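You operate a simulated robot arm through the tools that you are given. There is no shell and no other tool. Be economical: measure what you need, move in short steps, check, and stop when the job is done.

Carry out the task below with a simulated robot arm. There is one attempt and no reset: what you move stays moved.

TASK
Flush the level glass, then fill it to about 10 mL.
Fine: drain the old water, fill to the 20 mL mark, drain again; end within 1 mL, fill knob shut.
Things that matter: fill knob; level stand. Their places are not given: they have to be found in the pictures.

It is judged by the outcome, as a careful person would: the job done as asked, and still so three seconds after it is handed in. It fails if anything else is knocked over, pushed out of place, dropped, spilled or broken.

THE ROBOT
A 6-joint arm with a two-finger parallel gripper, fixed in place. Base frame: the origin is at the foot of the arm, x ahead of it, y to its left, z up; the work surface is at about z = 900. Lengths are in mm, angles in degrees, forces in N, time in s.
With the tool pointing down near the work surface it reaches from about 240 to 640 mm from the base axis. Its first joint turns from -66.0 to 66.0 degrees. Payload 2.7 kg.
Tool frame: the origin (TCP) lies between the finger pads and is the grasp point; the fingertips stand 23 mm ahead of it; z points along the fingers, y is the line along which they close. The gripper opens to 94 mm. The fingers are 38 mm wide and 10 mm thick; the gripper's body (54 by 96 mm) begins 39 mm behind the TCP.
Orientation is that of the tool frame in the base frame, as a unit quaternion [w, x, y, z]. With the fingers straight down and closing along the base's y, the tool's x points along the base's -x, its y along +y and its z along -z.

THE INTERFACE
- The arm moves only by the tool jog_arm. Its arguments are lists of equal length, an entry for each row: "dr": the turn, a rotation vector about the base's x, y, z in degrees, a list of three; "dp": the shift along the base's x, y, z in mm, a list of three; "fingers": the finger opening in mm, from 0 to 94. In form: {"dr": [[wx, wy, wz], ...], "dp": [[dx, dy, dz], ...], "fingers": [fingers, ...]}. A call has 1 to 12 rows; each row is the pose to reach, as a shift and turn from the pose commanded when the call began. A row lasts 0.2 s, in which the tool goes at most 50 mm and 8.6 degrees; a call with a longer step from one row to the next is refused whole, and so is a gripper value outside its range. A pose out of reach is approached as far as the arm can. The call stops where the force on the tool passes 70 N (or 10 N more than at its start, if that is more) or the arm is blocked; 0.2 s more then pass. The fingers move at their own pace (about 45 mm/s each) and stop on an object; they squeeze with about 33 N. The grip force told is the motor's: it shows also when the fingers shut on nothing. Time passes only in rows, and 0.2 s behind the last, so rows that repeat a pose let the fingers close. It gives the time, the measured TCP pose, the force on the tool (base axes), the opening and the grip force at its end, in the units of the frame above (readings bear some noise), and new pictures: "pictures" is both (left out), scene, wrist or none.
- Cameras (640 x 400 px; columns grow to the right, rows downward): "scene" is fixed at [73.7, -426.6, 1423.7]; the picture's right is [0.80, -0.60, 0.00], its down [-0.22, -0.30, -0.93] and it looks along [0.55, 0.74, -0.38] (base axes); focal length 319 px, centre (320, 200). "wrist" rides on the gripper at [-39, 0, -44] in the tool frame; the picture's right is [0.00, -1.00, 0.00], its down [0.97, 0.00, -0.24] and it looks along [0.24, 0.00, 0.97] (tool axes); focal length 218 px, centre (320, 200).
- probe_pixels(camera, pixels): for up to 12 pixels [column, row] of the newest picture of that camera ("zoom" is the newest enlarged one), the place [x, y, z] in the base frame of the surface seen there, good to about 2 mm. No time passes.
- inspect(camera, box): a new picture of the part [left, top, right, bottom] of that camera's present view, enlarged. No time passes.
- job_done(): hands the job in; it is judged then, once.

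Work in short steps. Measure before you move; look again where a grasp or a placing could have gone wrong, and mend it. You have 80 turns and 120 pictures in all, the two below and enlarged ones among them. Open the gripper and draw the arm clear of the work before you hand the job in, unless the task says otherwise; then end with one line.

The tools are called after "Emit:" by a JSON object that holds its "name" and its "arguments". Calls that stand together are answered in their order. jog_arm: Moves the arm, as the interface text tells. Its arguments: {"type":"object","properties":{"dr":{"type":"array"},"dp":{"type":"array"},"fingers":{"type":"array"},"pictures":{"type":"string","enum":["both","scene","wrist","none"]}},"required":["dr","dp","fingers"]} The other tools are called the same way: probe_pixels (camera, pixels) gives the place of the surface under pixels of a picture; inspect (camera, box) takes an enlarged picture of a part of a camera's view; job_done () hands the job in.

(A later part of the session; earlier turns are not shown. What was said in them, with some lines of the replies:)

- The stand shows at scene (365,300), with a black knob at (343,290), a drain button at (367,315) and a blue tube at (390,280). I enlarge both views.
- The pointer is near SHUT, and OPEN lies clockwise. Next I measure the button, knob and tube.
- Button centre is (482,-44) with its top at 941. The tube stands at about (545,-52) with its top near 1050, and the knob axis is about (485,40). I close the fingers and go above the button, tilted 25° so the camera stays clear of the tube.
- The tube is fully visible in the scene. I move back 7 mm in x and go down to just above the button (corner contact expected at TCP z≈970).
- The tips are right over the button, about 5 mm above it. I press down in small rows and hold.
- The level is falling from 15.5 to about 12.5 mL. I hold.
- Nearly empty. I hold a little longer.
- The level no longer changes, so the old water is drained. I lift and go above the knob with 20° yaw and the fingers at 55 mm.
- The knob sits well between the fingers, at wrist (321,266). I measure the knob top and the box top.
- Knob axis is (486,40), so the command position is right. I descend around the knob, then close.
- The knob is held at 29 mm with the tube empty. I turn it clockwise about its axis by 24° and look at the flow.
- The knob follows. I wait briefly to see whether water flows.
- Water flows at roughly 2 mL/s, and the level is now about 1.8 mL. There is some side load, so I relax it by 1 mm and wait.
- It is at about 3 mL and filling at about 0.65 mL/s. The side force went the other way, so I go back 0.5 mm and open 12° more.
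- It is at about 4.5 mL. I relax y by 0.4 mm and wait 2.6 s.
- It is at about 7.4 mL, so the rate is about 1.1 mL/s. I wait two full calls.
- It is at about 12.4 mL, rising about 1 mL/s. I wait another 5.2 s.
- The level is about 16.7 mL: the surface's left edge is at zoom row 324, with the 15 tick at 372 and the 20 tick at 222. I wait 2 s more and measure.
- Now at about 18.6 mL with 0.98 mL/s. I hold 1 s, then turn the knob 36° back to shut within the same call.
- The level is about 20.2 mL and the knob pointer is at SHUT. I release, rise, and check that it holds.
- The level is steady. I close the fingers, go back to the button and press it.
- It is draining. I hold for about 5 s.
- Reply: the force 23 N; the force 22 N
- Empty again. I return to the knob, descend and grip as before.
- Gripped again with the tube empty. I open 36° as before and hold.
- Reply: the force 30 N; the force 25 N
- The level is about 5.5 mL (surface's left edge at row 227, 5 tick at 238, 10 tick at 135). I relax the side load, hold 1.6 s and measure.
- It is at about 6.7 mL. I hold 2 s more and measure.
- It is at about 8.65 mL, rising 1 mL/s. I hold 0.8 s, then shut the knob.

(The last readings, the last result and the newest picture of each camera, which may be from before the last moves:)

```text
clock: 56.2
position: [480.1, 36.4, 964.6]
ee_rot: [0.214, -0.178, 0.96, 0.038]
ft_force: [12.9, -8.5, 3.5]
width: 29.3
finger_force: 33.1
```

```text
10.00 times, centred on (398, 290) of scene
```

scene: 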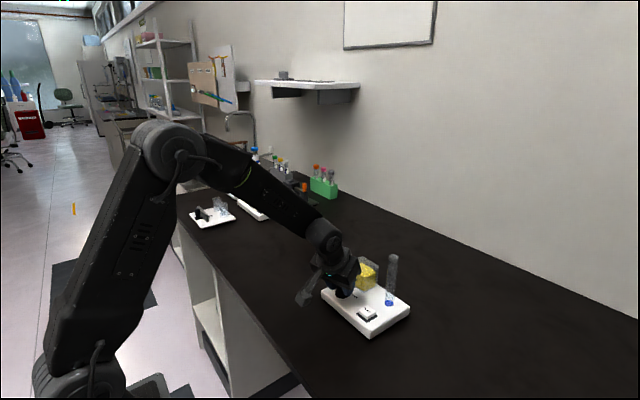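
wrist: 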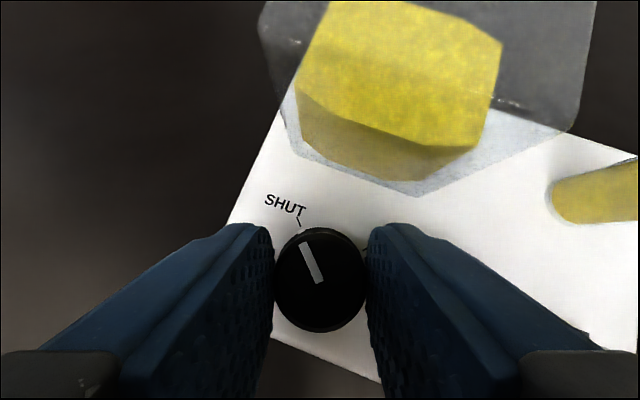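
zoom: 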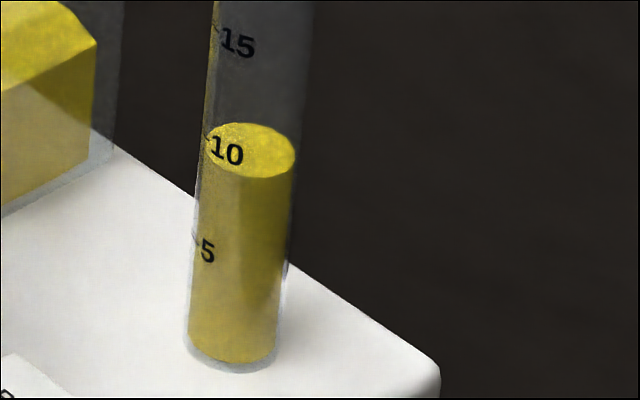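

The level is about 9.7–9.8 mL and the pointer is at SHUT. I release, lift clear and recheck.

Emit:
{"name": "jog_arm", "arguments": {"dr": [[0, 0, 0], [0, 0, 0], [0, 0, 0], [0, 0, 0], [0, 0, 0], [0, 0, 0], [0, 0, 0], [0, 0, 0], [0, 0, 0]], "dp": [[0, 0, 0], [0, 0, 0], [0, 0, 0], [0, 0, 15], [0, 0, 45], [0, 0, 80], [-20, 0, 115], [-40, 20, 140], [-60, 40, 150]], "fingers": [55, 55, 55, 55, 55, 55, 70, 90, 90]}}

Emit:
{"name": "inspect", "arguments": {"camera": "scene", "box": [366, 270, 430, 310]}}

Emit:
{"name": "inspect", "arguments": {"camera": "scene", "box": [310, 240, 438, 320]}}

```text
clock: 58.2
position: [418.3, 79.3, 1116.5]
ee_rot: [0.213, -0.18, 0.96, 0.039]
ft_force: [-0.4, 0.4, -0.5]
width: 90.0
finger_force: 0.1
```

scene: 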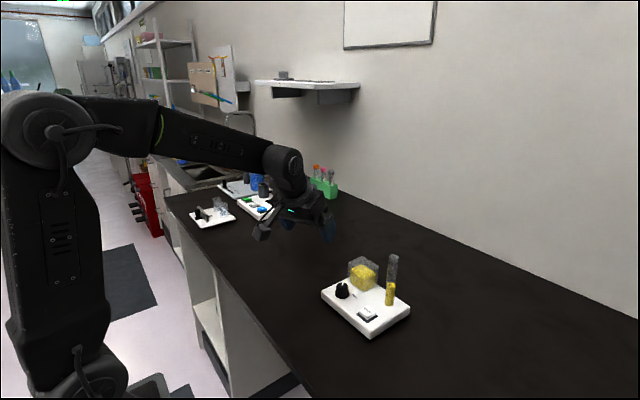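
wrist: 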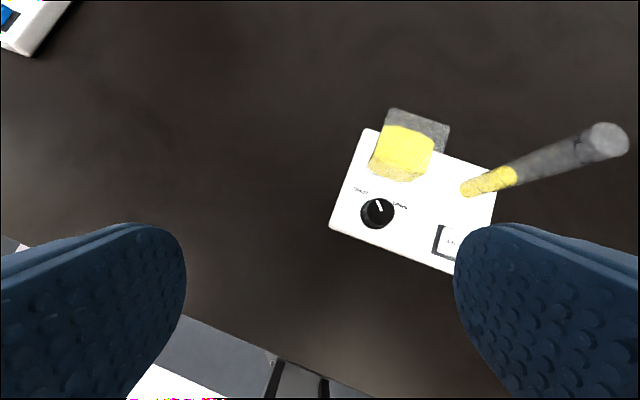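

```text
10.00 times, centred on (398, 290) of scene
```

zoom: 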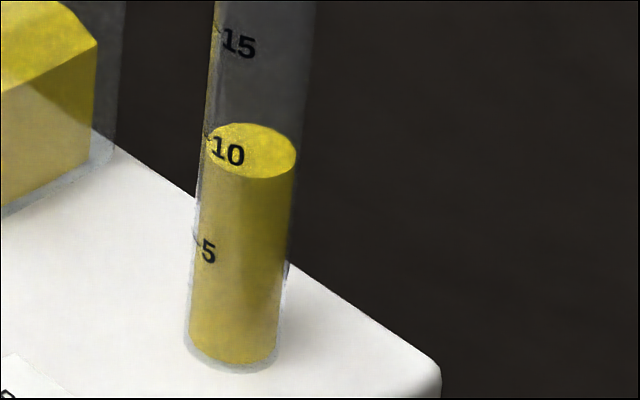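

```text
5.00 times, centred on (374, 280) of scene
```

zoom: 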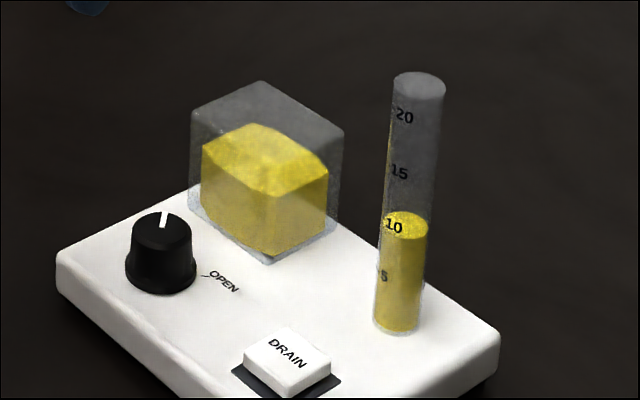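

The level is steady at about 9.8 mL two seconds after shutting, the stand is in its place, and the arm is clear. I hand it in.

Emit:
{"name": "job_done", "arguments": {}}

```text
The job is handed in.
```

I drained the old water, filled the level glass to about 20 mL, drained it again, and refilled it to about 9.8 mL, with the fill knob shut and the level holding steady.
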